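You operate a simulated robot arm through the tools that you are given. There is no shell and no other tool. Be economical: measure what you need, move in short steps, check, and stop when the job is done.

You are at the controls of a simulated two-armed robot. One attempt, no reset.

Task
Dry the tray of high basic flux in the oven at its label's heat.
Fine: upper shelf, door shut before the heat goes on; switch off once it shows DRY.

The check looks at the end state, three seconds after you hand in, the way a careful person would. Anything else that was tipped, shoved, dropped, spilled or broken makes it a failure.

Robot
Two 7-joint arms with four-finger grippers on one trunk, on a base that drives. Base frame: it is fixed to the floor where the robot stands at the start and does not move with it; the origin is under the middle of the robot, x ahead of it, y to its left, z up. Readings come in m, degrees, newtons and seconds.
The left shoulder is at the start at [0.04, 0.181, 1.254], the right one opposite. With the tool pointing down near the work surface each hand reaches from about 0.28 to 0.82 m from the robot's upright axis, wherever it stands, measured 20 degrees to its own side. Places, roughly: flux oven [0.9, -0.2, 1]; flux oven door [0.6, -0.2, 0.8]; flux oven knob [0.6, -0.1, 1.2]; flux oven state display [0.7, -0.3, 1.2]; flux oven switch [0.6, -0.4, 1.2]; flux oven vent lever [0.9, -0.3, 1.3]; upper shelf of the flux oven [0.9, -0.2, 0.8]. Payload 3.67 kg a hand.
The TCP of each hand is the grasp point between the finger pads, 0.028 m short of the fingertips. In the tool frame z runs along the fingers and y along their closing line. Largest opening 0.112 m; the body of the gripper starts 0.073 m behind the TCP.
Orientation is that of the tool frame in the base frame, as a unit quaternion [x, y, z, w]. With the fingers straight down and closing along the base's y, the tool's x points along the base's -x, its y along +y and its z along -z.

Tools
- The arms move only by the tool play_rows. It takes "left_motion", "right_motion" or both (then of equal length, played together; a hand with none holds still); each is one flat list of numbers, 7 for each row, row after row: the turn, a rotation vector about the tool's x, y, z in degrees, then the shift along the tool's x, y, z in mm, then the finger opening in mm, from 0 to 112. In form: [ax, ay, az, tx, ty, tz, jaw, ax, ay, az, tx, ty, tz, jaw, ...]. A call has 1 to 10 rows; each row shifts and turns the commanded pose from where the row before left it, along the tool's axes as they then stand. Rows are played at 5 a second. More than 0.05 m and 8.6 degrees between two rows, or a gripper value outside its range, and nothing of the call is played. A pose out of reach is approached as far as the arm can. The call stops where the force on the tool passes 90 N (or 10 N more than at its start, if that is more) or the arm is blocked; 0.2 s more then pass. Each finger halts on what it meets, pressing with about 44 N; the grip force reading is that of the motor and also rises with nothing between the fingers. The clock runs only during rows and for 0.2 s after the last one: add rows that do not move to give the fingers time. The reply holds the time, the measured pose of the TCP, the force on the tool along the base axes, the opening and the grip force, in the units named above and with some noise, with the torque about the TCP (base axes, N m) and any sound that the robot's microphone picked up.
- Cameras (640 x 400 px; columns grow to the right, rows downward): "scene" is now at [0.098, -0.0358, 1.4794]; the picture's right is [-0.41, -0.91, 0.00], its down [-0.57, 0.25, -0.78] and it looks along [0.72, -0.32, -0.62] (base axes); focal length 214 px, centre (320, 200). "left" rides on the left gripper at [0.06, 0.018, -0.104] in its tool frame; the picture's right is [-0.29, 0.96, 0.00], its down [-0.80, -0.24, -0.55] and it looks along [-0.53, -0.16, 0.83] (tool axes); focal length 234 px, centre (320, 200). "right" rides on the right gripper at [0.06, -0.018, -0.104] in its tool frame; the picture's right is [0.29, 0.96, 0.00], its down [-0.80, 0.24, -0.55] and it looks along [-0.53, 0.16, 0.83] (tool axes); focal length 234 px, centre (320, 200).
- camera(camera): a new picture of that camera. It takes no simulated time.
- move_column(by): slides the trunk up (or, below 0, down) by that many m; the arms and the scene camera ride with it, the base frame stays. It gives what a move gives, with no picture.
- base_move(legs): drives the robot by 1 to 6 legs, each [ahead, left, turn to the left] in m, m and degrees, along the robot's own axes; the way and the turn of a leg run together, so that a leg with both is an arc; at most 1.5 m and 180 degrees a leg. The arms and the cameras ride along, it lands a little off, and it stops where it bumps. It gives what a move gives.
- head_to(pan, tilt): turns the head with the scene camera to pan (to the left, within 86 degrees either way) and tilt (down, from -29 to 69), counted from straight ahead of the robot. It gives what a move gives.
- point_at(camera, pixels): for up to 12 pixels [column, row] of the newest picture of that camera ("zoom" is the newest enlarged one), the place [x, y, z] in the base frame of the surface seen there, good to about 0.002 m. It takes no simulated time.
- inspect(camera, box): a new picture of the part [left, top, right, bottom] of that camera's present view, enlarged. It takes no simulated time.
- close_job(): hands the job in; it is judged then, once.

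Work in short steps. Measure before you move; look again where a grasp or a placing could have gone wrong, and mend it. You have 80 turns and 58 pictures in all, those below and enlarged ones among them. Open the grippers and draw the arms clear of the work before you hand the job in, unless the task says otherwise; then end with one line.

The tools are called after "Emit:" as name(argument=value, ...) on one line, values as JSON. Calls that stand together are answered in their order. play_rows: Moves the arms, as the interface text tells. Its arguments: {"type":"object","properties":{"left_motion":{"type":"array","items":{"type":"number"}},"right_motion":{"type":"array","items":{"type":"number"}}},"required":[]} The other tools are called the same way: move_column (by) slides the trunk up or down; base_move (legs) drives the base; head_to (pan, tilt) turns the head that bears the scene camera; camera (camera) takes a picture; point_at (camera, pixels) gives the place of the surface under pixels of a picture; inspect (camera, box) takes an enlarged picture of a part of a camera's view; close_job () hands the job in.

At the start:

```text
t: 0.0
left_position: [0.4862, 0.1445, 1.373]
left_ee_rot: [0.0, 1.0, -0.001, 0.0]
left_contact_force: [-0.7, 1.1, -0.6]
left_ft_torque: [0.02, 0.03, -0.01]
left_width: 0.1119
left_grip_force: 0.1
right_position: [0.489, -0.3202, 1.3348]
right_ee_rot: [0.0, 1.0, 0.0, 0.0]
right_contact_force: [0.7, -0.6, 0.2]
right_ft_torque: [0.02, -0.01, -0.02]
right_width: 0.1122
right_grip_force: 0.2
trunk travel left (down, up): [-0.375, 0.139]
robot x, y, heading: [-0.0023, -0.0018, -0.2]
head pan, tilt: [-24.1, 38.4]
```

scene: 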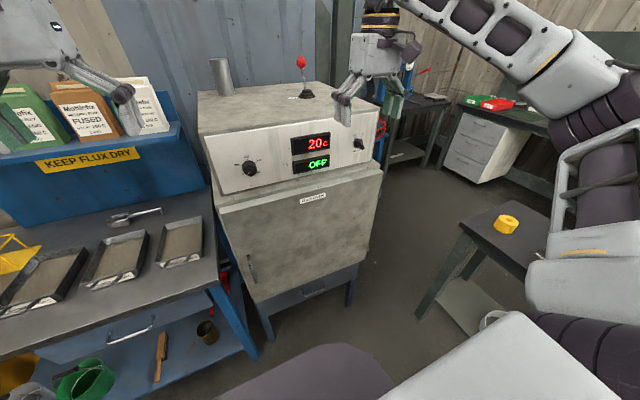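
right: 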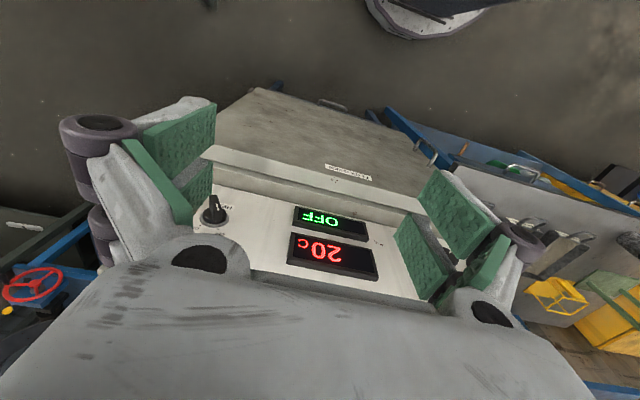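
left: 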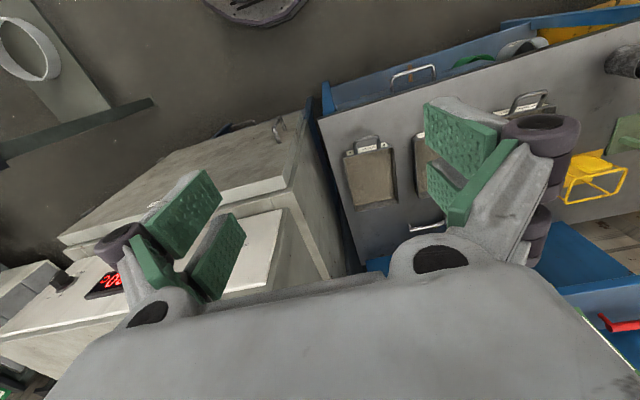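

The scene picture shows three trays with labels at the left and flux bags behind them. I turn the head left to read the labels.

Emit:
head_to(pan=25, tilt=35)

Emit:
camera(camera="scene")

```text
t: 1.2
left_position: [0.4855, 0.1444, 1.3725]
left_ee_rot: [0.0, 1.0, 0.0, -0.001]
left_contact_force: [-0.2, -0.1, 0.5]
left_ft_torque: [0.05, 0.02, -0.02]
left_width: 0.1123
left_grip_force: 0.1
right_position: [0.4898, -0.3209, 1.3353]
right_ee_rot: [0.0, 1.0, 0.001, 0.0]
right_contact_force: [0.0, 0.4, -0.3]
right_ft_torque: [0.02, 0.0, -0.03]
right_width: 0.112
right_grip_force: 0.1
trunk travel left (down, up): [-0.375, 0.139]
robot x, y, heading: [0.0001, 0.0017, -0.0]
head pan, tilt: [25.0, 35.0]
```

```text
54 pictures are left
```

scene: 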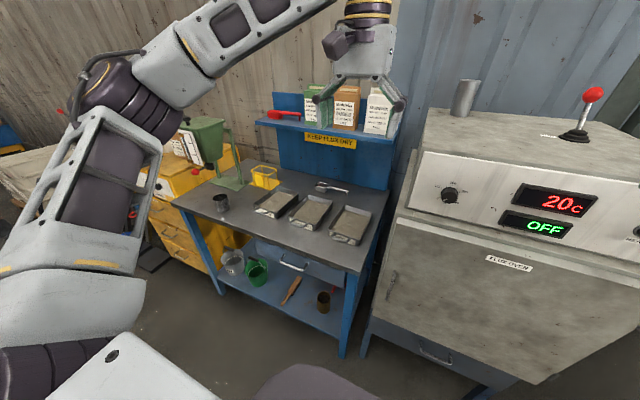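

Three trays at about (275,205), (310,212), (350,225); bags at (320..380,105). I enlarge both and measure.

Emit:
inspect(camera="scene", box=[235, 165, 395, 265])

Emit:
inspect(camera="scene", box=[300, 80, 404, 145])

Emit:
inspect(camera="scene", box=[360, 80, 640, 300])

Emit:
point_at(camera="scene", pixels=[[275, 205], [310, 212], [350, 224], [350, 238], [330, 265], [390, 290], [452, 195], [545, 228], [556, 202], [590, 95], [460, 110], [440, 160]])

```text
4.00 times, centred on (315, 215) of scene
```

zoom: 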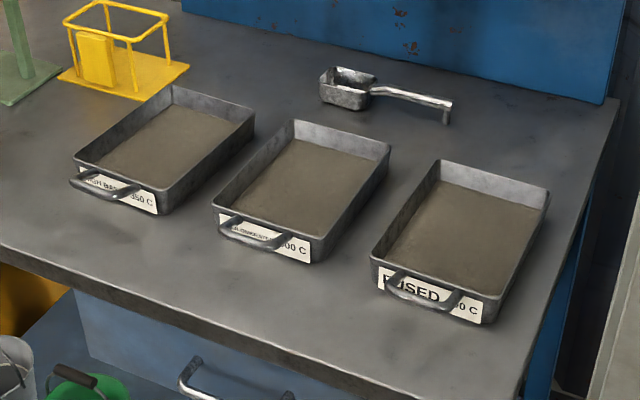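

```text
6.15 times, centred on (352, 112) of scene
```

zoom: 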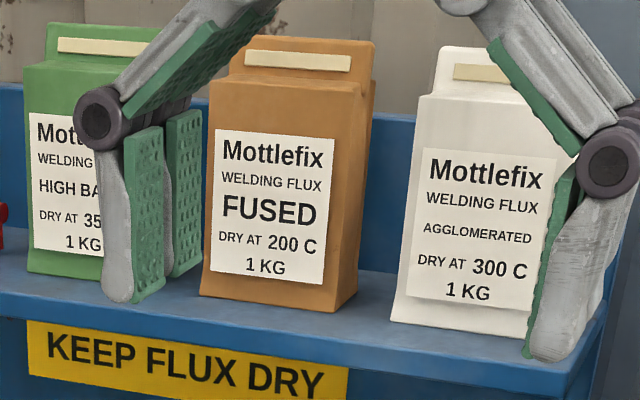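

```text
1.82 times, centred on (500, 190) of scene
```

zoom: 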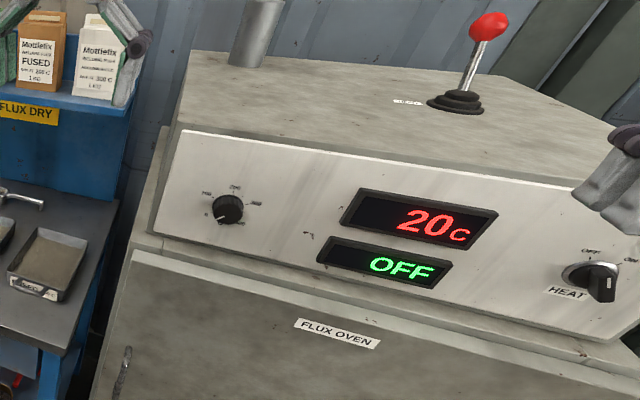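

```text
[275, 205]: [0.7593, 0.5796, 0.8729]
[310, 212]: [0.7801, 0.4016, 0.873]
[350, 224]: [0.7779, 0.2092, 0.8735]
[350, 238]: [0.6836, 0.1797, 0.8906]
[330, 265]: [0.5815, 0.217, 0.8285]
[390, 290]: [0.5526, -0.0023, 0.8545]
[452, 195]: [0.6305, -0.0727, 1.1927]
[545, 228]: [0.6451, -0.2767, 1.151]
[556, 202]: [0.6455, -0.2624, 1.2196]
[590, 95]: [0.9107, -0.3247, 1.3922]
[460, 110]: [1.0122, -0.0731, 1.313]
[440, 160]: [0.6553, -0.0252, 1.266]
```

The high basic tray (350 C) is the leftmost, centre about [0.76,0.58,0.87]. Next I look at the oven knob, lever and door in detail.

Emit:
inspect(camera="scene", box=[420, 165, 490, 210])

Emit:
inspect(camera="scene", box=[520, 80, 620, 145])

Emit:
head_to(pan=-15, tilt=45)

Emit:
camera(camera="scene")

```text
8.89 times, centred on (455, 188) of scene
```

zoom: 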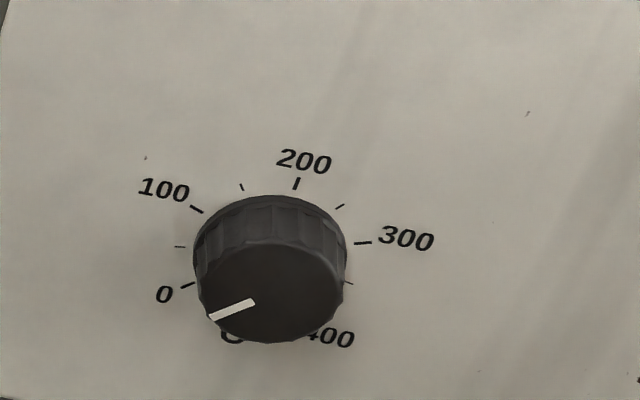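

```text
6.15 times, centred on (570, 112) of scene
```

zoom: 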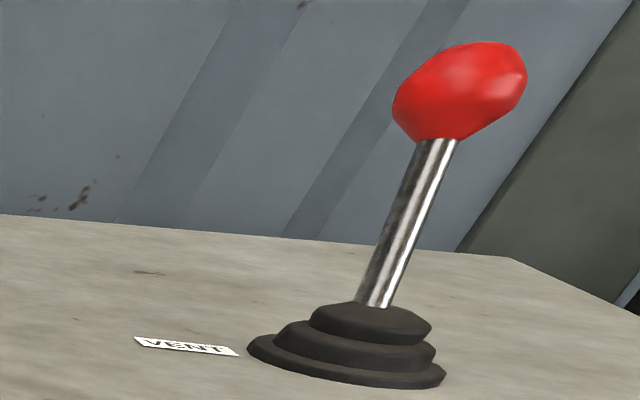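

```text
t: 2.2
left_position: [0.4867, 0.1447, 1.3726]
left_ee_rot: [0.0, 1.0, -0.001, 0.0]
left_contact_force: [-0.4, 0.0, 0.4]
left_ft_torque: [-0.01, -0.01, 0.01]
left_width: 0.112
left_grip_force: 0.0
right_position: [0.488, -0.3202, 1.3358]
right_ee_rot: [0.0, 1.0, 0.0, 0.0]
right_contact_force: [-0.2, 0.4, 0.4]
right_ft_torque: [-0.03, 0.01, -0.03]
right_width: 0.1123
right_grip_force: 0.1
trunk travel left (down, up): [-0.375, 0.139]
robot x, y, heading: [0.0003, 0.0007, -0.1]
head pan, tilt: [-15.0, 45.0]
```

```text
48 pictures are left
```

scene: 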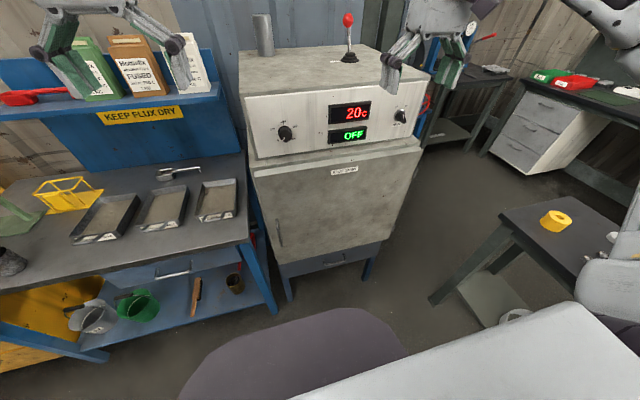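

I measure the oven door: corners, handle at about (280,232), panel and switch.

Emit:
point_at(camera="scene", pixels=[[256, 176], [418, 150], [281, 262], [395, 235], [279, 225], [281, 240], [285, 133], [400, 116], [250, 150], [420, 140], [265, 235], [340, 200]])

Emit:
inspect(camera="scene", box=[235, 85, 435, 210])

Emit:
inspect(camera="scene", box=[240, 190, 340, 252])

Emit:
point_at(camera="zoom", pixels=[[275, 180], [275, 220], [275, 260], [275, 320], [240, 250], [300, 250]])

```text
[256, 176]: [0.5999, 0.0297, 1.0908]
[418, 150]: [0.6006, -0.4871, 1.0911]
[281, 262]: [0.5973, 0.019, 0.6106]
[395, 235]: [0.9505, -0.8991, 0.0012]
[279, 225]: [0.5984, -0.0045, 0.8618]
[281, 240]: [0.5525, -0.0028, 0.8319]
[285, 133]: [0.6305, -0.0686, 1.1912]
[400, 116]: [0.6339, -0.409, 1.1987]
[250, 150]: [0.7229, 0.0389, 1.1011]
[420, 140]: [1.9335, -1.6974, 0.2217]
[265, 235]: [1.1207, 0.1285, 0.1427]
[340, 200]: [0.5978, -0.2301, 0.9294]
```

```text
3.20 times, centred on (335, 148) of scene
```

zoom: 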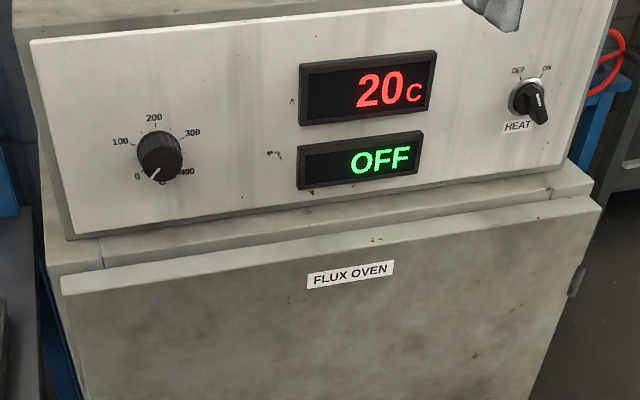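

```text
6.40 times, centred on (290, 221) of scene
```

zoom: 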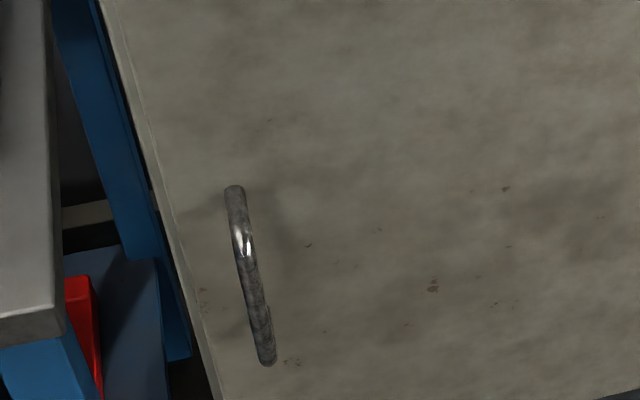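

```text
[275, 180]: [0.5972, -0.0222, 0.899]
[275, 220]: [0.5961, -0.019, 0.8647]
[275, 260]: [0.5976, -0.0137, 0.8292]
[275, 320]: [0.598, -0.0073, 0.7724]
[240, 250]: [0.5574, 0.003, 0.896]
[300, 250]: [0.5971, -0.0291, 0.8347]
```

Door hinges are on the right, handle bar at about [0.556, 0.0, 0.78–0.90]. Now I look closely at the tray and its handle.

Emit:
head_to(pan=37, tilt=36)

Emit:
inspect(camera="scene", box=[280, 160, 384, 225])

```text
t: 3.5
left_position: [0.486, 0.1432, 1.3726]
left_ee_rot: [0.0, 1.0, 0.0, 0.0]
left_contact_force: [0.4, 0.4, -0.5]
left_ft_torque: [-0.02, 0.01, 0.0]
left_width: 0.112
left_grip_force: 0.0
right_position: [0.4892, -0.3214, 1.3352]
right_ee_rot: [0.0, 1.0, 0.0, 0.0]
right_contact_force: [-0.3, 0.2, 0.0]
right_ft_torque: [-0.01, -0.04, 0.02]
right_width: 0.1117
right_grip_force: 0.1
trunk travel left (down, up): [-0.375, 0.139]
robot x, y, heading: [0.0024, 0.0004, -0.0]
head pan, tilt: [37.0, 36.0]
```

```text
6.15 times, centred on (332, 192) of scene
```

zoom: 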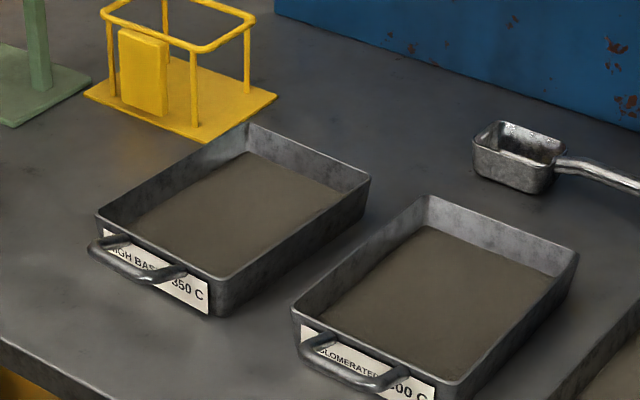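

Left tray reads HIGH BASIC 350 C. I measure its corners, rim and handle on the zoom.

Emit:
point_at(camera="zoom", pixels=[[98, 212], [213, 280], [370, 177], [249, 124], [94, 252], [158, 278], [126, 268], [215, 310], [180, 240], [260, 170], [305, 355], [380, 388]])

Emit:
point_at(camera="zoom", pixels=[[60, 330], [200, 340], [390, 200], [122, 264], [130, 271], [97, 246], [180, 268], [100, 235], [120, 85], [270, 98], [190, 135], [250, 20]])

```text
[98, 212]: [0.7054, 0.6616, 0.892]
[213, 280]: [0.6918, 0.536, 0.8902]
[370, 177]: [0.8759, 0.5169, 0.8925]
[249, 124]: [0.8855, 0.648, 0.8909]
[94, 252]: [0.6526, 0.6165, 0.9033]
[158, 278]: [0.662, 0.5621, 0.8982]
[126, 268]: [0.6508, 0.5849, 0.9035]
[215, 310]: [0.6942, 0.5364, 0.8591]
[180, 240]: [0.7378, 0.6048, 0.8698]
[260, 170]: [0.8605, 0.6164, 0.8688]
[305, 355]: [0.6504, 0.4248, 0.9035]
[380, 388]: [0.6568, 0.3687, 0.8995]
```

```text
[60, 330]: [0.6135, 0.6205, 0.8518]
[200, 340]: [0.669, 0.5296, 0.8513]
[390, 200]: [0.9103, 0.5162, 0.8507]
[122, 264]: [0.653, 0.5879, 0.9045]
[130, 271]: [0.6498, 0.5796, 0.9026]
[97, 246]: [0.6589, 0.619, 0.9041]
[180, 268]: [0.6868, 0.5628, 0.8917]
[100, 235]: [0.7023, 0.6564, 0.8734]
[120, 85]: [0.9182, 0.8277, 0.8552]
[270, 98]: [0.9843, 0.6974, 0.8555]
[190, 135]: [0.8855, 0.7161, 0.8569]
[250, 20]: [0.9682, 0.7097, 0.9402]
```

The tray handle is a loop: bar at x≈0.652, y 0.562–0.62, z≈0.90; the tray is about 0.13 wide. First I set the knob with the right hand: turn the tool to point ahead while the left hand moves aside.

Emit:
play_rows(right_motion=[0, -8.5, 0, 0, 0, 0, 112, 0, -8.5, 0, 0, 0, 0, 112, 0, -8.5, 0, 0, 0, 0, 112, 0, -8.5, 0, 0, 0, 0, 112, 0, -8.5, 0, 0, 0, 0, 112, 0, -8.5, 0, 0, 0, 0, 112, 0, -8.5, 0, 0, 0, 0, 112, 0, -8.5, 0, 0, 0, 0, 112, 0, -8.5, 0, 0, 0, 0, 112, 0, -8.5, 0, 0, 0, 0, 112], left_motion=[0, 0, 0, 0, 30, 0, 112, 0, 0, 0, 0, 30, 0, 112, 0, 0, 0, 0, 30, 0, 112, 0, 0, 0, 0, 30, 0, 112, 0, 0, 0, 0, 30, 0, 112, 0, 0, 0, 0, 0, 0, 112, 0, 0, 0, 0, 0, 0, 112, 0, 0, 0, 0, 0, 0, 112, 0, 0, 0, 0, 0, 0, 112, 0, 0, 0, 0, 0, 0, 112])

Emit:
head_to(pan=-12, tilt=35)

Emit:
camera(camera="scene")

```text
t: 5.7
left_position: [0.4901, 0.2941, 1.3703]
left_ee_rot: [0.0, 1.0, 0.0, 0.0]
left_contact_force: [0.9, 0.6, -0.1]
left_ft_torque: [-0.04, 0.04, -0.02]
left_width: 0.1119
left_grip_force: 0.1
right_position: [0.5242, -0.3316, 1.3538]
right_ee_rot: [0.0, 0.737, 0.0, 0.676]
right_contact_force: [-0.2, -0.5, -0.1]
right_ft_torque: [-0.01, -0.02, -0.02]
right_width: 0.1117
right_grip_force: 0.0
right hand out of reach, approached as far as the arm can: row 9, 10
trunk travel left (down, up): [-0.375, 0.139]
robot x, y, heading: [0.0013, -0.0002, -0.1]
head pan, tilt: [37.0, 36.0]
```

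```text
t: 6.8
left_position: [0.4888, 0.2932, 1.371]
left_ee_rot: [0.001, 1.0, -0.001, 0.0]
left_contact_force: [0.4, -0.1, 0.5]
left_ft_torque: [-0.03, 0.0, 0.03]
left_width: 0.1121
left_grip_force: 0.1
right_position: [0.5239, -0.3304, 1.3538]
right_ee_rot: [0.0, 0.738, 0.0, 0.675]
right_contact_force: [0.5, -0.9, 0.4]
right_ft_torque: [-0.01, -0.01, -0.04]
right_width: 0.1118
right_grip_force: 0.1
trunk travel left (down, up): [-0.375, 0.139]
robot x, y, heading: [0.0001, -0.0025, -0.1]
head pan, tilt: [-12.0, 35.0]
```

```text
44 pictures are left
```

scene: 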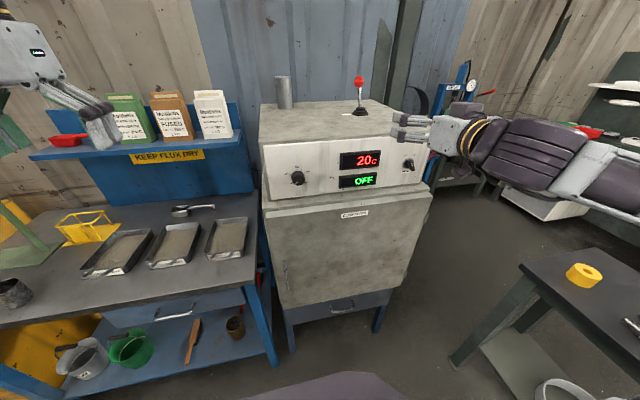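

The arm is too cramped at this distance, so I back the base by 0.2 m; I also enlarge the knob to measure it.

Emit:
inspect(camera="scene", box=[266, 155, 330, 195])

Emit:
point_at(camera="zoom", pixels=[[310, 240], [260, 240], [360, 250], [310, 200], [310, 280], [150, 60], [150, 300], [450, 60], [450, 300]])

Emit:
inspect(camera="scene", box=[376, 145, 440, 185])

Emit:
point_at(camera="zoom", pixels=[[310, 180], [325, 195], [290, 185], [340, 210], [325, 220]])

Emit:
base_move(legs=[[-0.2, 0, 0]])

```text
10.00 times, centred on (298, 175) of scene
```

zoom: 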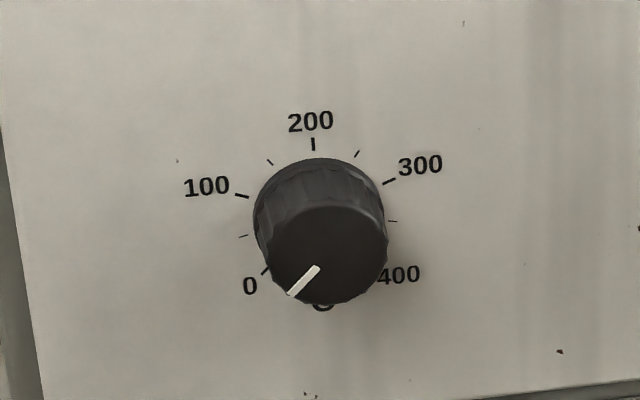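

```text
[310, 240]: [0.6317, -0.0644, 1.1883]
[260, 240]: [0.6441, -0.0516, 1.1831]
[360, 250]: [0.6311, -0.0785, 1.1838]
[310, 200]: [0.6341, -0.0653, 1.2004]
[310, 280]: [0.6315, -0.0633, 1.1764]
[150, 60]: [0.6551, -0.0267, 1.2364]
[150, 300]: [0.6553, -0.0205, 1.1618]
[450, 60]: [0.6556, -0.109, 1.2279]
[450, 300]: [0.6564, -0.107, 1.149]
```

```text
10.00 times, centred on (408, 165) of scene
```

zoom: 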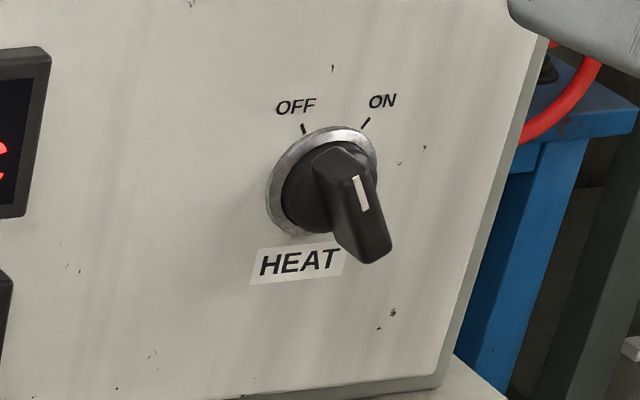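

```text
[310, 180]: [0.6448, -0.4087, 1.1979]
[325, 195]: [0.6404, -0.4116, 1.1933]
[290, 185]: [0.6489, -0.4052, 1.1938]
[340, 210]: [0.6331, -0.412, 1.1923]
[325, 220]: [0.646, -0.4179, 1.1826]
```

```text
t: 8.4
left_position: [0.292, 0.2921, 1.3713]
left_ee_rot: [0.001, 1.0, -0.001, 0.0]
left_contact_force: [0.6, 0.3, -0.6]
left_ft_torque: [-0.01, 0.03, -0.02]
left_width: 0.1119
left_grip_force: 0.1
right_position: [0.3261, -0.3318, 1.354]
right_ee_rot: [0.001, 0.739, -0.001, 0.674]
right_contact_force: [0.4, -0.1, -0.1]
right_ft_torque: [0.04, 0.01, 0.02]
right_width: 0.112
right_grip_force: 0.0
trunk travel left (down, up): [-0.375, 0.139]
robot x, y, heading: [-0.1979, -0.0029, 0.0]
head pan, tilt: [-12.0, 35.0]
```

Knob centre is [0.631,-0.065,1.187], panel at x=0.655. I level the right tool and bring it ahead of the knob.

Emit:
play_rows(right_motion=[0, -5, 0, 0, 0, 0, 70, 0, 0, 0, 18.6, 29.7, 25, 70, 0, 0, 0, 18.6, 29.7, 25, 70, 0, 0, 0, 18.6, 29.7, 25, 70, 0, 0, 0, 18.6, 29.7, 25, 70, 0, 0, 0, 18.6, 29.7, 25, 70, 0, 0, 0, 18.6, 29.7, 25, 70, 0, 0, 0, 18.6, 29.7, 25, 70, 0, 0, 0, 18.6, 29.7, 25, 70, 0, 0, 0, 18.6, 29.7, 25, 70])

```text
t: 10.6
left_position: [0.2902, 0.294, 1.37]
left_ee_rot: [0.0, 1.0, 0.0, -0.001]
left_contact_force: [0.7, 0.0, 0.8]
left_ft_torque: [0.01, 0.01, 0.04]
left_width: 0.1121
left_grip_force: 0.1
right_position: [0.3917, -0.2394, 1.3282]
right_ee_rot: [-0.009, 0.712, 0.019, 0.702]
right_contact_force: [-0.1, -0.4, -0.5]
right_ft_torque: [0.03, -0.01, 0.0]
right_width: 0.0702
right_grip_force: 0.0
right hand out of reach, approached as far as the arm can: row 1, 3, 4, 5, 6, 7, 8, 9, 10
trunk travel left (down, up): [-0.375, 0.139]
robot x, y, heading: [-0.1985, 0.0013, 0.0]
head pan, tilt: [-12.0, 35.0]
```

The arm got stuck part way; I play still rows to see whether it proceeds toward the commanded pose.

Emit:
play_rows(right_motion=[0, 0, 0, 0, 0, 0, 70, 0, 0, 0, 0, 0, 0, 70, 0, 0, 0, 0, 0, 0, 70])

Emit:
camera(camera="scene")

```text
t: 11.4
left_position: [0.2911, 0.293, 1.3712]
left_ee_rot: [0.001, 1.0, -0.001, -0.001]
left_contact_force: [0.1, 0.0, -0.1]
left_ft_torque: [0.03, 0.03, -0.01]
left_width: 0.1122
left_grip_force: 0.1
right_position: [0.3921, -0.2399, 1.3271]
right_ee_rot: [-0.01, 0.712, 0.02, 0.701]
right_contact_force: [0.3, 0.2, -0.1]
right_ft_torque: [-0.01, 0.03, 0.01]
right_width: 0.0699
right_grip_force: 0.0
trunk travel left (down, up): [-0.375, 0.139]
robot x, y, heading: [-0.1978, -0.0, -0.3]
head pan, tilt: [-12.0, 35.0]
```

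```text
41 pictures are left
```

scene: 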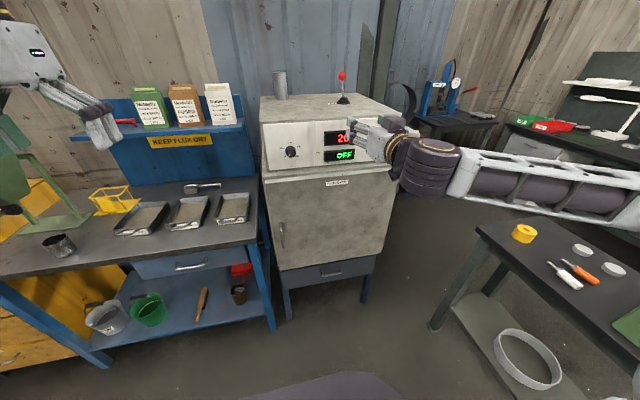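

The forearm lies sideways and the wrist is at its limit. I first push straight forward and downward, then cross over.

Emit:
play_rows(right_motion=[0, 0, 0, 20, -10, 30, 70, 0, 0, 0, 20, -10, 30, 70, 0, 0, 0, 20, -10, 30, 70, 0, 0, 0, 20, -10, 30, 70, 0, 0, 0, 20, -10, 30, 70])

```text
t: 12.6
left_position: [0.29, 0.2922, 1.3702]
left_ee_rot: [0.001, 1.0, -0.001, -0.002]
left_contact_force: [-0.6, -1.0, -0.3]
left_ft_torque: [-0.02, -0.01, 0.03]
left_width: 0.1121
left_grip_force: 0.1
right_position: [0.4618, -0.2826, 1.3387]
right_ee_rot: [0.0, 0.711, 0.0, 0.704]
right_contact_force: [-0.3, -0.3, -2.1]
right_ft_torque: [0.02, -0.24, 0.0]
right_width: 0.0701
right_grip_force: 0.0
right hand out of reach, approached as far as the arm can: row 1, 2, 3, 4, 5
trunk travel left (down, up): [-0.375, 0.139]
robot x, y, heading: [-0.1997, 0.0018, -0.2]
head pan, tilt: [-12.0, 35.0]
```

The hand can't go lower with the tool level, so I use the trunk (down 0.15) and drive the base left to bring the hand in line with the knob.

Emit:
move_column(by=-0.15)

Emit:
base_move(legs=[[0, 0.215, 0]])

Emit:
camera(camera="right")

```text
t: 14.4
left_position: [0.2903, 0.2936, 1.2227]
left_ee_rot: [0.001, 1.0, 0.0, -0.001]
left_contact_force: [0.5, 0.4, 0.9]
left_ft_torque: [-0.02, -0.01, -0.02]
left_width: 0.1118
left_grip_force: 0.1
right_position: [0.4614, -0.2818, 1.1891]
right_ee_rot: [0.0, 0.711, 0.0, 0.703]
right_contact_force: [-0.1, -0.1, 0.3]
right_ft_torque: [-0.02, -0.02, 0.01]
right_width: 0.0696
right_grip_force: 0.0
trunk travel left (down, up): [-0.225, 0.289]
robot x, y, heading: [-0.1991, -0.0008, -0.2]
head pan, tilt: [-12.0, 35.0]
```

```text
t: 16.1
left_position: [0.2903, 0.5107, 1.2231]
left_ee_rot: [0.0, 1.0, -0.001, -0.001]
left_contact_force: [1.0, -0.3, -0.6]
left_ft_torque: [-0.01, 0.0, 0.0]
left_width: 0.1126
left_grip_force: 0.0
right_position: [0.4618, -0.0637, 1.1895]
right_ee_rot: [-0.002, 0.711, 0.002, 0.703]
right_contact_force: [0.6, -0.1, -0.3]
right_ft_torque: [-0.01, -0.02, 0.0]
right_width: 0.0699
right_grip_force: 0.1
trunk travel left (down, up): [-0.225, 0.289]
robot x, y, heading: [-0.1977, 0.217, 0.1]
head pan, tilt: [-12.0, 35.0]
```

```text
40 pictures are left
```

right: 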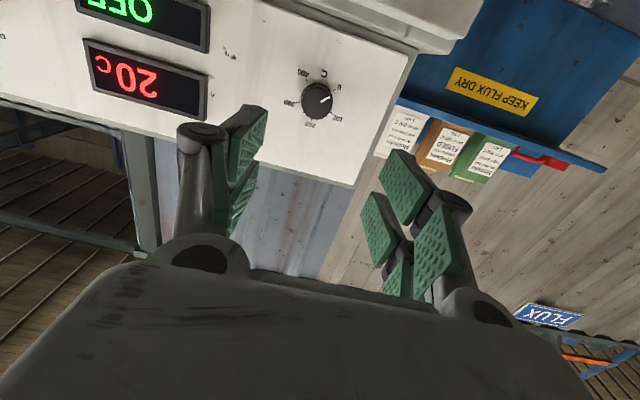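

The hand is in line with the knob (y −0.064, z 1.1895). I pre-turn the wrist counter-clockwise to gain turning range.

Emit:
play_rows(right_motion=[0, 0, -8.5, 0, 0, 0, 60, 0, 0, -8.5, 0, 0, 0, 60, 0, 0, -8.5, 0, 0, 0, 60, 0, 0, -8.5, 0, 0, 0, 60, 0, 0, -8.5, 0, 0, 0, 60, 0, 0, -8.5, 0, 0, 0, 60, 0, 0, -8.5, 0, 0, 0, 60, 0, 0, -8.5, 0, 0, 0, 60, 0, 0, -8.5, 0, 0, 0, 60, 0, 0, -8.5, 0, 0, 0, 60])

```text
t: 18.5
left_position: [0.2912, 0.5094, 1.2222]
left_ee_rot: [0.0, 1.0, 0.0, -0.001]
left_contact_force: [-0.4, 0.2, 0.0]
left_ft_torque: [-0.02, 0.0, 0.0]
left_width: 0.1118
left_grip_force: 0.0
right_position: [0.4669, -0.0634, 1.0887]
right_ee_rot: [-0.502, 0.578, -0.403, 0.501]
right_contact_force: [-0.8, -0.7, 0.0]
right_ft_torque: [-0.01, 0.01, 0.01]
right_width: 0.0601
right_grip_force: 0.1
right hand out of reach, approached as far as the arm can: row 10
trunk travel left (down, up): [-0.225, 0.289]
robot x, y, heading: [-0.196, 0.2153, 0.1]
head pan, tilt: [-12.0, 35.0]
stopped in row 10 (right hand): the arm was blocked; the commanded pose is now the measured one
```

Rolling worked (about −80°) and the hand dropped to the commanded z 1.089, pitched 10° down. I level it and raise it back to knob height.

Emit:
play_rows(right_motion=[5, 1, 0, 0, 0, 0, 60, 5, 1, 0, 0, 0, 0, 60, 0, 0, 0, -5.6, -32.5, 0, 60, 0, 0, 0, -5.6, -32.5, 0, 60, 0, 0, 0, -5.6, -32.5, 0, 60])

```text
t: 19.7
left_position: [0.2894, 0.5108, 1.2221]
left_ee_rot: [0.0, 1.0, -0.001, 0.0]
left_contact_force: [-0.5, 0.3, -0.1]
left_ft_torque: [-0.03, 0.02, 0.0]
left_width: 0.1118
left_grip_force: 0.1
right_position: [0.4847, -0.0615, 1.1868]
right_ee_rot: [-0.503, 0.578, -0.402, 0.501]
right_contact_force: [-0.6, 0.3, 0.1]
right_ft_torque: [-0.02, 0.0, -0.02]
right_width: 0.06
right_grip_force: 0.0
right hand out of reach, approached as far as the arm can: row 1, 2
trunk travel left (down, up): [-0.225, 0.289]
robot x, y, heading: [-0.1997, 0.2157, 0.0]
head pan, tilt: [-12.0, 35.0]
```

Position is right, still pitched 10°. I retry leveling here.

Emit:
play_rows(right_motion=[5, 1, 0, 0, 0, 0, 60, 5, 1, 0, 0, 0, 0, 60, 0, 0, 0, 0, 0, 0, 60])

```text
t: 20.5
left_position: [0.2898, 0.5097, 1.2223]
left_ee_rot: [-0.001, 1.0, -0.001, -0.001]
left_contact_force: [-0.3, -0.8, -0.5]
left_ft_torque: [0.0, 0.02, -0.02]
left_width: 0.1118
left_grip_force: 0.0
right_position: [0.4849, -0.0639, 1.1865]
right_ee_rot: [-0.463, 0.556, -0.446, 0.526]
right_contact_force: [-0.2, 0.1, -0.1]
right_ft_torque: [-0.02, -0.02, -0.02]
right_width: 0.06
right_grip_force: 0.0
trunk travel left (down, up): [-0.225, 0.289]
robot x, y, heading: [-0.196, 0.2156, -0.1]
head pan, tilt: [-12.0, 35.0]
```

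Leveled. Now I advance over the knob to x≈0.619 with the jaw open.

Emit:
play_rows(right_motion=[2.5, 0, 0, 0, 0, 0, 60, 0, 0, 0, 1.5, -1, 45, 60, 0, 0, 0, 0, 0, 45, 60, 0, 0, 0, 0, 0, 44, 60])

Emit:
camera(camera="right")

```text
t: 21.5
left_position: [0.2916, 0.5098, 1.2223]
left_ee_rot: [0.0, 1.0, -0.001, -0.002]
left_contact_force: [0.7, 0.0, 0.5]
left_ft_torque: [-0.01, 0.03, -0.01]
left_width: 0.1121
left_grip_force: 0.1
right_position: [0.6207, -0.0656, 1.1784]
right_ee_rot: [-0.464, 0.558, -0.446, 0.524]
right_contact_force: [0.3, 0.2, 0.4]
right_ft_torque: [-0.02, 0.01, -0.01]
right_width: 0.0599
right_grip_force: 0.1
right hand out of reach, approached as far as the arm can: row 1
trunk travel left (down, up): [-0.225, 0.289]
robot x, y, heading: [-0.1973, 0.2141, -0.1]
head pan, tilt: [-12.0, 35.0]
```

```text
39 pictures are left
```

right: 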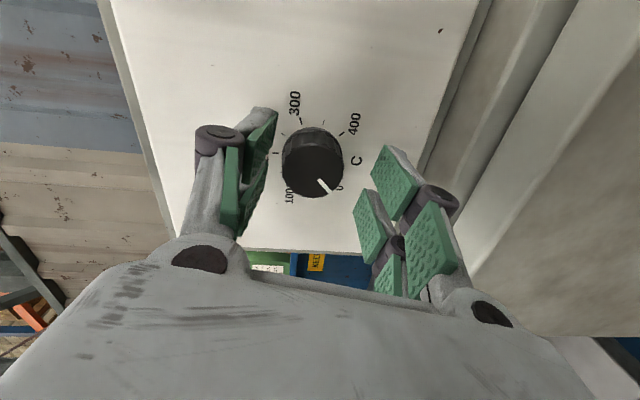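

The knob sits about 9 mm high of centre between the fingers; I correct and close on it.

Emit:
play_rows(right_motion=[0, 0, 0, -1.5, -9, 0, 60, 0, 0, 0, 0, 0, 0, 20, 0, 0, 0, 0, 0, 0, 15, 0, 0, 0, 0, 0, 0, 15])

Emit:
camera(camera="right")

```text
t: 22.5
left_position: [0.29, 0.51, 1.2214]
left_ee_rot: [0.0, 1.0, -0.001, -0.001]
left_contact_force: [0.4, -0.2, 0.6]
left_ft_torque: [0.0, 0.01, 0.01]
left_width: 0.1119
left_grip_force: 0.1
right_position: [0.6214, -0.0636, 1.184]
right_ee_rot: [-0.467, 0.558, -0.444, 0.523]
right_contact_force: [-12.5, 5.0, -23.6]
right_ft_torque: [0.19, 0.57, 0.35]
right_width: 0.0358
right_grip_force: 45.0
trunk travel left (down, up): [-0.225, 0.289]
robot x, y, heading: [-0.1961, 0.2187, -0.1]
head pan, tilt: [-12.0, 35.0]
```

```text
38 pictures are left
```

right: 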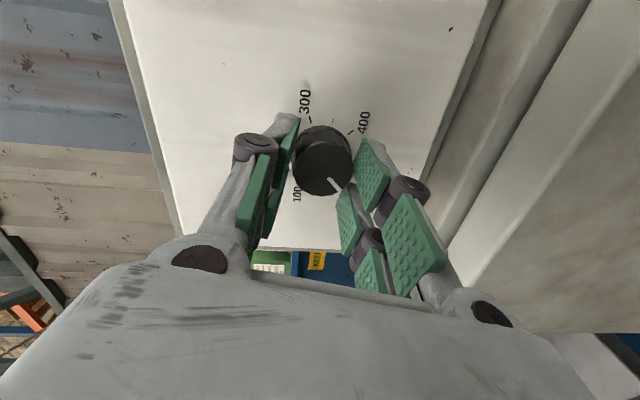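

Gripped (36 mm). I ease down 2 mm to relieve side load and turn clockwise 42° as a test.

Emit:
play_rows(right_motion=[0, 0, 0, 1.5, 2, 0, 15, 0, 0, 8.4, 0, 0, 0, 15, 0, 0, 8.4, 0, 0, 0, 15, 0, 0, 8.4, 0, 0, 0, 15, 0, 0, 8.4, 0, 0, 0, 15, 0, 0, 8.4, 0, 0, 0, 15])

Emit:
inspect(camera="right", box=[240, 80, 400, 220])

```text
t: 23.9
left_position: [0.2904, 0.5109, 1.2217]
left_ee_rot: [0.001, 1.0, 0.0, -0.001]
left_contact_force: [-0.8, -0.3, 0.1]
left_ft_torque: [0.03, -0.01, -0.02]
left_width: 0.1119
left_grip_force: 0.0
right_position: [0.6207, -0.0656, 1.1865]
right_ee_rot: [-0.234, 0.687, -0.228, 0.649]
right_contact_force: [-8.2, 10.2, -19.4]
right_ft_torque: [0.09, -0.31, 1.14]
right_width: 0.036
right_grip_force: 44.8
trunk travel left (down, up): [-0.225, 0.289]
robot x, y, heading: [-0.1984, 0.2158, -0.2]
head pan, tilt: [-12.0, 35.0]
```

```text
2.86 times, centred on (320, 150) of right
```

zoom: 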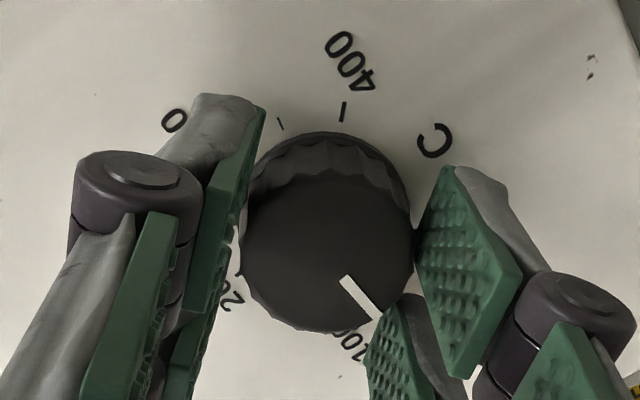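

The knob follows the hand (pointer now near 70). I continue turning.

Emit:
play_rows(right_motion=[0, 0, 8.4, 0, 0, 0, 15, 0, 0, 8.4, 0, 0, 0, 15, 0, 0, 8.4, 0, 0, 0, 15, 0, 0, 8.4, 0, 0, 0, 15, 0, 0, 8.4, 0, 0, 0, 15, 0, 0, 8.4, 0, 0, 0, 15, 0, 0, 8.4, 0, 0, 0, 15])

Emit:
inspect(camera="right", box=[240, 80, 400, 220])

```text
t: 25.5
left_position: [0.2913, 0.51, 1.2227]
left_ee_rot: [0.0, 1.0, 0.0, -0.001]
left_contact_force: [0.6, -0.1, -0.9]
left_ft_torque: [-0.01, 0.01, -0.01]
left_width: 0.1122
left_grip_force: 0.0
right_position: [0.6196, -0.0705, 1.187]
right_ee_rot: [0.136, 0.712, 0.12, 0.678]
right_contact_force: [-3.8, -1.2, -9.0]
right_ft_torque: [-0.02, 1.01, 0.59]
right_width: 0.0356
right_grip_force: 44.7
trunk travel left (down, up): [-0.225, 0.289]
robot x, y, heading: [-0.1968, 0.2218, -0.3]
head pan, tilt: [-12.0, 35.0]
```

```text
2.86 times, centred on (320, 150) of right
```

zoom: 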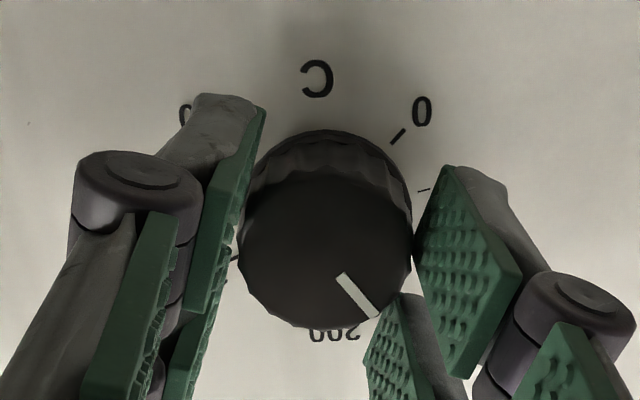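

Still following, no reach problems. Ten more rows.

Emit:
play_rows(right_motion=[0, 0, 8.4, 0, 0, 0, 15, 0, 0, 8.4, 0, 0, 0, 15, 0, 0, 8.4, 0, 0, 0, 15, 0, 0, 8.4, 0, 0, 0, 15, 0, 0, 8.4, 0, 0, 0, 15, 0, 0, 8.4, 0, 0, 0, 15, 0, 0, 8.4, 0, 0, 0, 15, 0, 0, 8.4, 0, 0, 0, 15, 0, 0, 8.4, 0, 0, 0, 15, 0, 0, 8.4, 0, 0, 0, 15])

Emit:
inspect(camera="right", box=[240, 80, 400, 220])

```text
t: 27.7
left_position: [0.2913, 0.5065, 1.2227]
left_ee_rot: [0.0, 1.0, 0.001, -0.001]
left_contact_force: [0.3, 0.2, -0.1]
left_ft_torque: [0.03, 0.0, 0.01]
left_width: 0.1122
left_grip_force: 0.0
right_position: [0.6186, -0.0711, 1.1816]
right_ee_rot: [0.579, 0.44, 0.541, 0.422]
right_contact_force: [-20.0, -15.9, -32.2]
right_ft_torque: [-0.16, 0.75, 0.45]
right_width: 0.036
right_grip_force: 44.9
trunk travel left (down, up): [-0.225, 0.289]
robot x, y, heading: [-0.199, 0.2139, -0.2]
head pan, tilt: [-12.0, 35.0]
```

```text
2.86 times, centred on (320, 150) of right
```

zoom: 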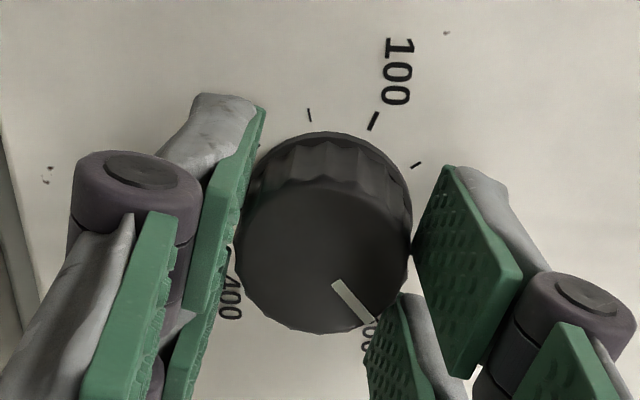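

The pointer is near 300. Turn 25° more, then open and back off to read the dial.

Emit:
play_rows(right_motion=[0, 0, 8.4, 0, 0, 0, 15, 0, 0, 8.4, 0, 0, 0, 15, 0, 0, 8.2, 0, 0, 0, 15, 0, 0, 0, 0, 0, 0, 15, 0, 0, 0, 0, 0, 0, 60, 0, 0, 0, 0, 0, 0, 60, 0, 0, 0, 0, 0, -45, 60, 0, 0, 0, 0, 0, -45, 60])

Emit:
camera(camera="right")

Emit:
inspect(camera="scene", box=[250, 110, 400, 200])

```text
t: 29.5
left_position: [0.2894, 0.5097, 1.2225]
left_ee_rot: [0.0, 1.0, 0.0, 0.0]
left_contact_force: [0.0, -0.6, -0.1]
left_ft_torque: [0.03, -0.02, -0.01]
left_width: 0.1119
left_grip_force: 0.0
right_position: [0.5286, -0.0682, 1.1928]
right_ee_rot: [0.656, 0.306, 0.623, 0.295]
right_contact_force: [-0.3, 0.1, 0.7]
right_ft_torque: [0.01, 0.01, 0.0]
right_width: 0.06
right_grip_force: 0.0
trunk travel left (down, up): [-0.225, 0.289]
robot x, y, heading: [-0.1974, 0.2153, 0.1]
head pan, tilt: [-12.0, 35.0]
```

```text
34 pictures are left
```

right: 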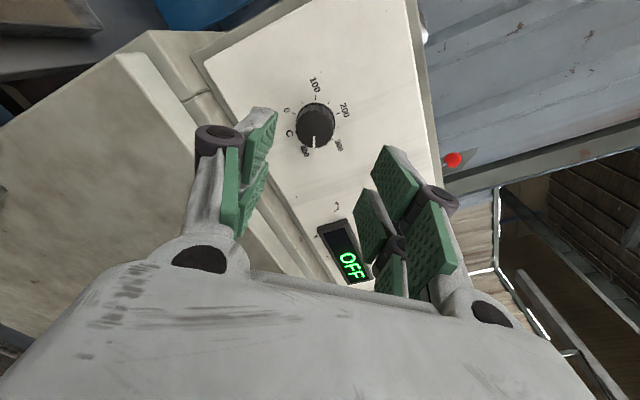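

```text
4.27 times, centred on (325, 155) of scene
```

zoom: 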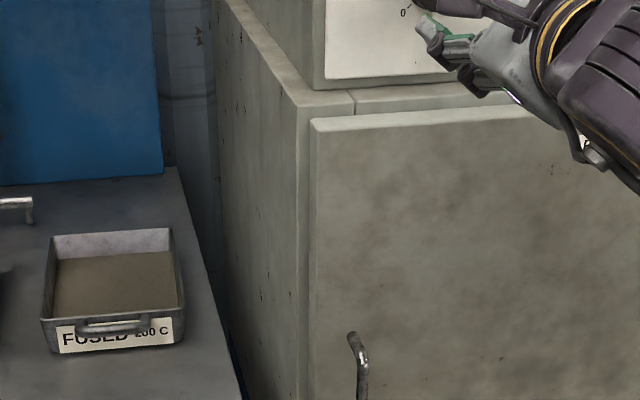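

Emit:
inspect(camera="right", box=[270, 70, 366, 166])

```text
4.17 times, centred on (318, 118) of right
```

zoom: 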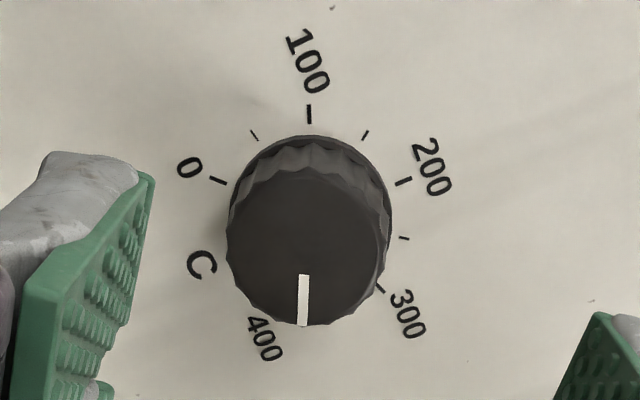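

Measure tick and pointer positions to read the dial exactly.

Emit:
point_at(camera="zoom", pixels=[[217, 181], [309, 113], [403, 181], [404, 238], [382, 289], [303, 278], [302, 320], [254, 135], [365, 135], [262, 340], [400, 315], [190, 167]])

```text
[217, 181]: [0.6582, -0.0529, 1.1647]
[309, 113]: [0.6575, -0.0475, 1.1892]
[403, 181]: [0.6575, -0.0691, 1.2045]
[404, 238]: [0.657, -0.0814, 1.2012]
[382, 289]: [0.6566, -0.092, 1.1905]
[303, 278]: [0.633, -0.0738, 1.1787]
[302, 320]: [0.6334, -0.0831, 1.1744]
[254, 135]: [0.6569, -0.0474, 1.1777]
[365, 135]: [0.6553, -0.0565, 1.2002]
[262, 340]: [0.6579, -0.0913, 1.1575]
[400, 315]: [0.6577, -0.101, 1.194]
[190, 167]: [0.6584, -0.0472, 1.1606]
```

The ticks fit a 67.5°/100 scale about (y −0.0695, z 1.181); 350 lies at +101° from top, and the pointer seems to be a bit past. I zoom tighter to check.

Emit:
inspect(camera="right", box=[290, 94, 346, 150])

Emit:
point_at(camera="zoom", pixels=[[292, 268], [292, 290], [292, 315], [292, 340], [290, 360], [286, 365], [300, 365], [292, 375], [180, 240], [400, 240], [290, 140], [400, 200]])

```text
7.14 times, centred on (318, 122) of right
```

zoom: 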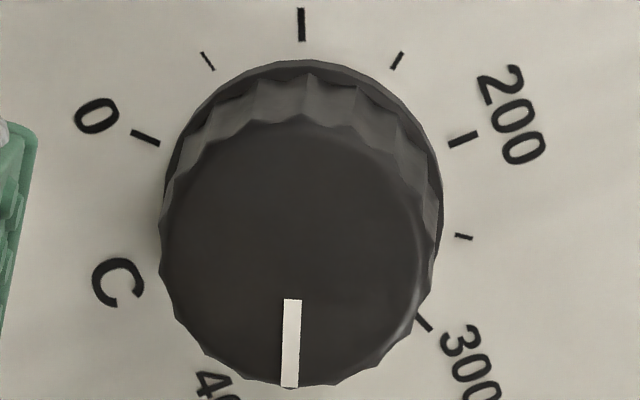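

```text
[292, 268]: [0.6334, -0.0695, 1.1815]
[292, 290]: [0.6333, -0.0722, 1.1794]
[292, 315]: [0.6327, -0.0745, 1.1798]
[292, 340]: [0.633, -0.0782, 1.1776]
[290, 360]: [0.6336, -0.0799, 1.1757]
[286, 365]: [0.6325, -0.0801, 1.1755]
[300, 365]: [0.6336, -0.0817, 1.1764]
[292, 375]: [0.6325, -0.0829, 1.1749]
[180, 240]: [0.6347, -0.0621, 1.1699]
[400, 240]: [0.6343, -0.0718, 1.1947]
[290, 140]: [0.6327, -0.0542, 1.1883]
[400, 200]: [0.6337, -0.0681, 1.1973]
```

The pointer reads about 368; closing off-centre had nudged it. I re-grip centred at (−0.0695, 1.181) and look before turning back.

Emit:
play_rows(right_motion=[0, 0, 0, -5.4, -5.3, 0, 60, 0, 0, 0, 0, 0, 45, 60, 0, 0, 0, 0, 0, 45, 60, 0, 0, 0, 0, 0, 0, 40, 0, 0, 0, 0, 0, 0, 30, 0, 0, 0, 0, 0, 0, 30])

Emit:
inspect(camera="right", box=[240, 80, 400, 220])

```text
t: 30.9
left_position: [0.2906, 0.5085, 1.2231]
left_ee_rot: [0.0, 1.0, 0.0, 0.0]
left_contact_force: [0.6, -0.1, 0.4]
left_ft_torque: [-0.02, -0.01, -0.02]
left_width: 0.1119
left_grip_force: 0.1
right_position: [0.6212, -0.071, 1.1798]
right_ee_rot: [0.656, 0.303, 0.624, 0.297]
right_contact_force: [4.4, -7.0, 11.6]
right_ft_torque: [-0.02, -0.27, -0.24]
right_width: 0.0358
right_grip_force: 44.9
trunk travel left (down, up): [-0.225, 0.289]
robot x, y, heading: [-0.1988, 0.2181, -0.0]
head pan, tilt: [-12.0, 35.0]
```

```text
2.86 times, centred on (320, 150) of right
```

zoom: 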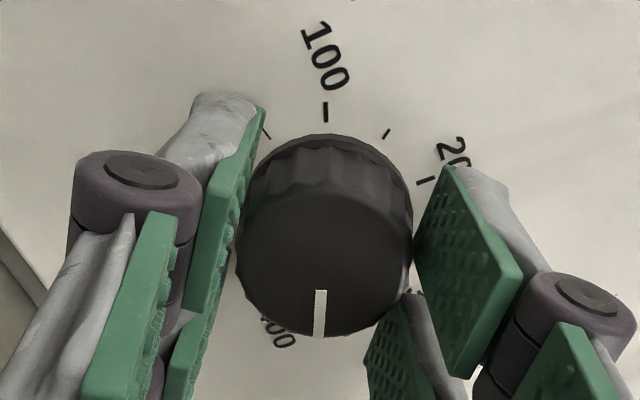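

Pointer unchanged. Turn back 12°, open, and withdraw.

Emit:
play_rows(right_motion=[0, 0, -6.2, 0, 0, 0, 30, 0, 0, -6.2, 0, 0, 0, 30, 0, 0, 0, 0, 0, 0, 30, 0, 0, 0, 0, 0, 0, 60, 0, 0, 0, 0, 0, 0, 60, 0, 0, 0, 0, 0, -45, 60, 0, 0, 0, 0, 0, -45, 60])

Emit:
inspect(camera="right", box=[270, 70, 366, 166])

Emit:
point_at(camera="zoom", pixels=[[320, 270], [320, 285], [320, 300], [320, 320]])

```text
t: 32.5
left_position: [0.2888, 0.5103, 1.2234]
left_ee_rot: [0.001, 1.0, 0.0, 0.0]
left_contact_force: [0.3, 0.3, 0.2]
left_ft_torque: [0.06, 0.0, 0.01]
left_width: 0.112
left_grip_force: 0.1
right_position: [0.5273, -0.0678, 1.1859]
right_ee_rot: [0.62, 0.375, 0.587, 0.361]
right_contact_force: [-0.2, -0.3, 0.4]
right_ft_torque: [0.0, 0.01, -0.01]
right_width: 0.0603
right_grip_force: 0.0
trunk travel left (down, up): [-0.225, 0.289]
robot x, y, heading: [-0.1968, 0.2167, 0.0]
head pan, tilt: [-12.0, 35.0]
```

```text
4.17 times, centred on (318, 118) of right
```

zoom: 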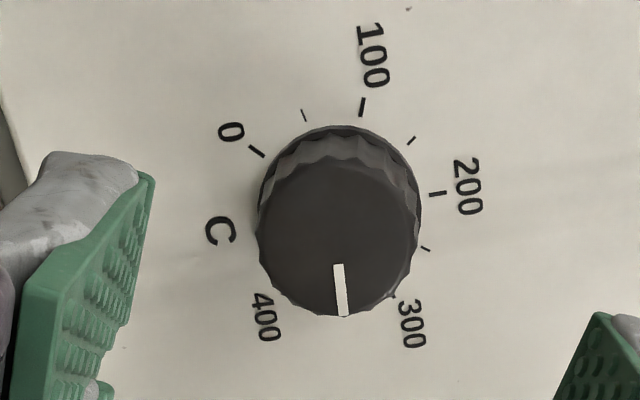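

```text
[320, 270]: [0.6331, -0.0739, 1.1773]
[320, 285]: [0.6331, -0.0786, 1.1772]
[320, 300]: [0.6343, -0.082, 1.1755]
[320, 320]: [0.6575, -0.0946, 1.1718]
```

Emit:
point_at(camera="zoom", pixels=[[338, 270], [339, 280], [340, 290], [341, 300], [342, 308], [264, 232], [418, 232], [341, 165], [256, 151], [362, 107], [437, 194], [394, 294]])

```text
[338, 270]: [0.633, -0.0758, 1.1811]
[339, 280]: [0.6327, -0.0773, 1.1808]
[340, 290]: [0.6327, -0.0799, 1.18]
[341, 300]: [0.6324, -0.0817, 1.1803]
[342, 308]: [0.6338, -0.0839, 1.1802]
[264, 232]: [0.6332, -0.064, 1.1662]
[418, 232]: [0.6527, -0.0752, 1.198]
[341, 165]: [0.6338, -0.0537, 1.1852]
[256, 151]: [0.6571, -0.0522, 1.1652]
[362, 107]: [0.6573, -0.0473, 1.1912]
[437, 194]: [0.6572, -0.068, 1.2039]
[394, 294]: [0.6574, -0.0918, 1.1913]
```

The pointer now reads roughly 345±5; I will recheck with the head camera later. Now the door: back off, roll the hand to bring the closing line horizontal, and lower the trunk.

Emit:
play_rows(right_motion=[0, 0, 0, 0, 0, -40, 80, 0, 0, 0, 0, 0, -40, 80, 0, 0, 8.3, 0, 0, 0, 80, 0, 0, 8.3, 0, 0, 0, 80, 0, 0, 8.3, 0, 0, 0, 80, 0, 0, 8.3, 0, 0, 0, 80, 0, 0, 8.3, 0, 0, 0, 80, 0, 0, 8.3, 0, 0, 0, 80, 0, 0, 8.3, 0, 0, 0, 80])

Emit:
move_column(by=-0.2)

Emit:
inspect(camera="scene", box=[220, 20, 420, 145])

```text
t: 34.5
left_position: [0.2902, 0.51, 1.2231]
left_ee_rot: [0.0, 1.0, -0.001, -0.001]
left_contact_force: [0.6, 0.0, -0.3]
left_ft_torque: [-0.01, -0.04, 0.02]
left_width: 0.1119
left_grip_force: 0.1
right_position: [0.4484, -0.068, 1.1888]
right_ee_rot: [0.724, 0.024, 0.689, 0.032]
right_contact_force: [1.2, 0.6, 0.7]
right_ft_torque: [0.0, -0.01, 0.01]
right_width: 0.0798
right_grip_force: 0.1
trunk travel left (down, up): [-0.225, 0.289]
robot x, y, heading: [-0.1975, 0.2151, 0.1]
head pan, tilt: [-12.0, 35.0]
```

```text
t: 36.7
left_position: [0.2897, 0.5108, 1.0217]
left_ee_rot: [-0.001, 1.0, -0.001, -0.002]
left_contact_force: [-0.1, -0.6, 0.4]
left_ft_torque: [0.03, 0.0, 0.01]
left_width: 0.1123
left_grip_force: 0.0
right_position: [0.449, -0.0682, 0.9884]
right_ee_rot: [0.724, 0.025, 0.689, 0.032]
right_contact_force: [-0.2, 0.3, 0.2]
right_ft_torque: [0.01, 0.05, 0.0]
right_width: 0.0801
right_grip_force: 0.0
trunk travel left (down, up): [-0.025, 0.489]
robot x, y, heading: [-0.1943, 0.218, 0.2]
head pan, tilt: [-12.0, 35.0]
```

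```text
3.20 times, centred on (320, 82) of scene
```

zoom: 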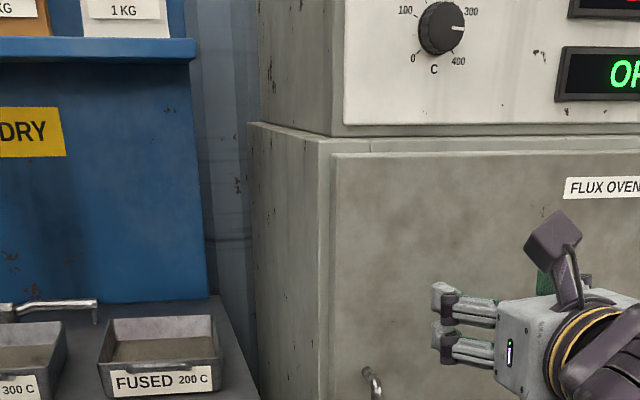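

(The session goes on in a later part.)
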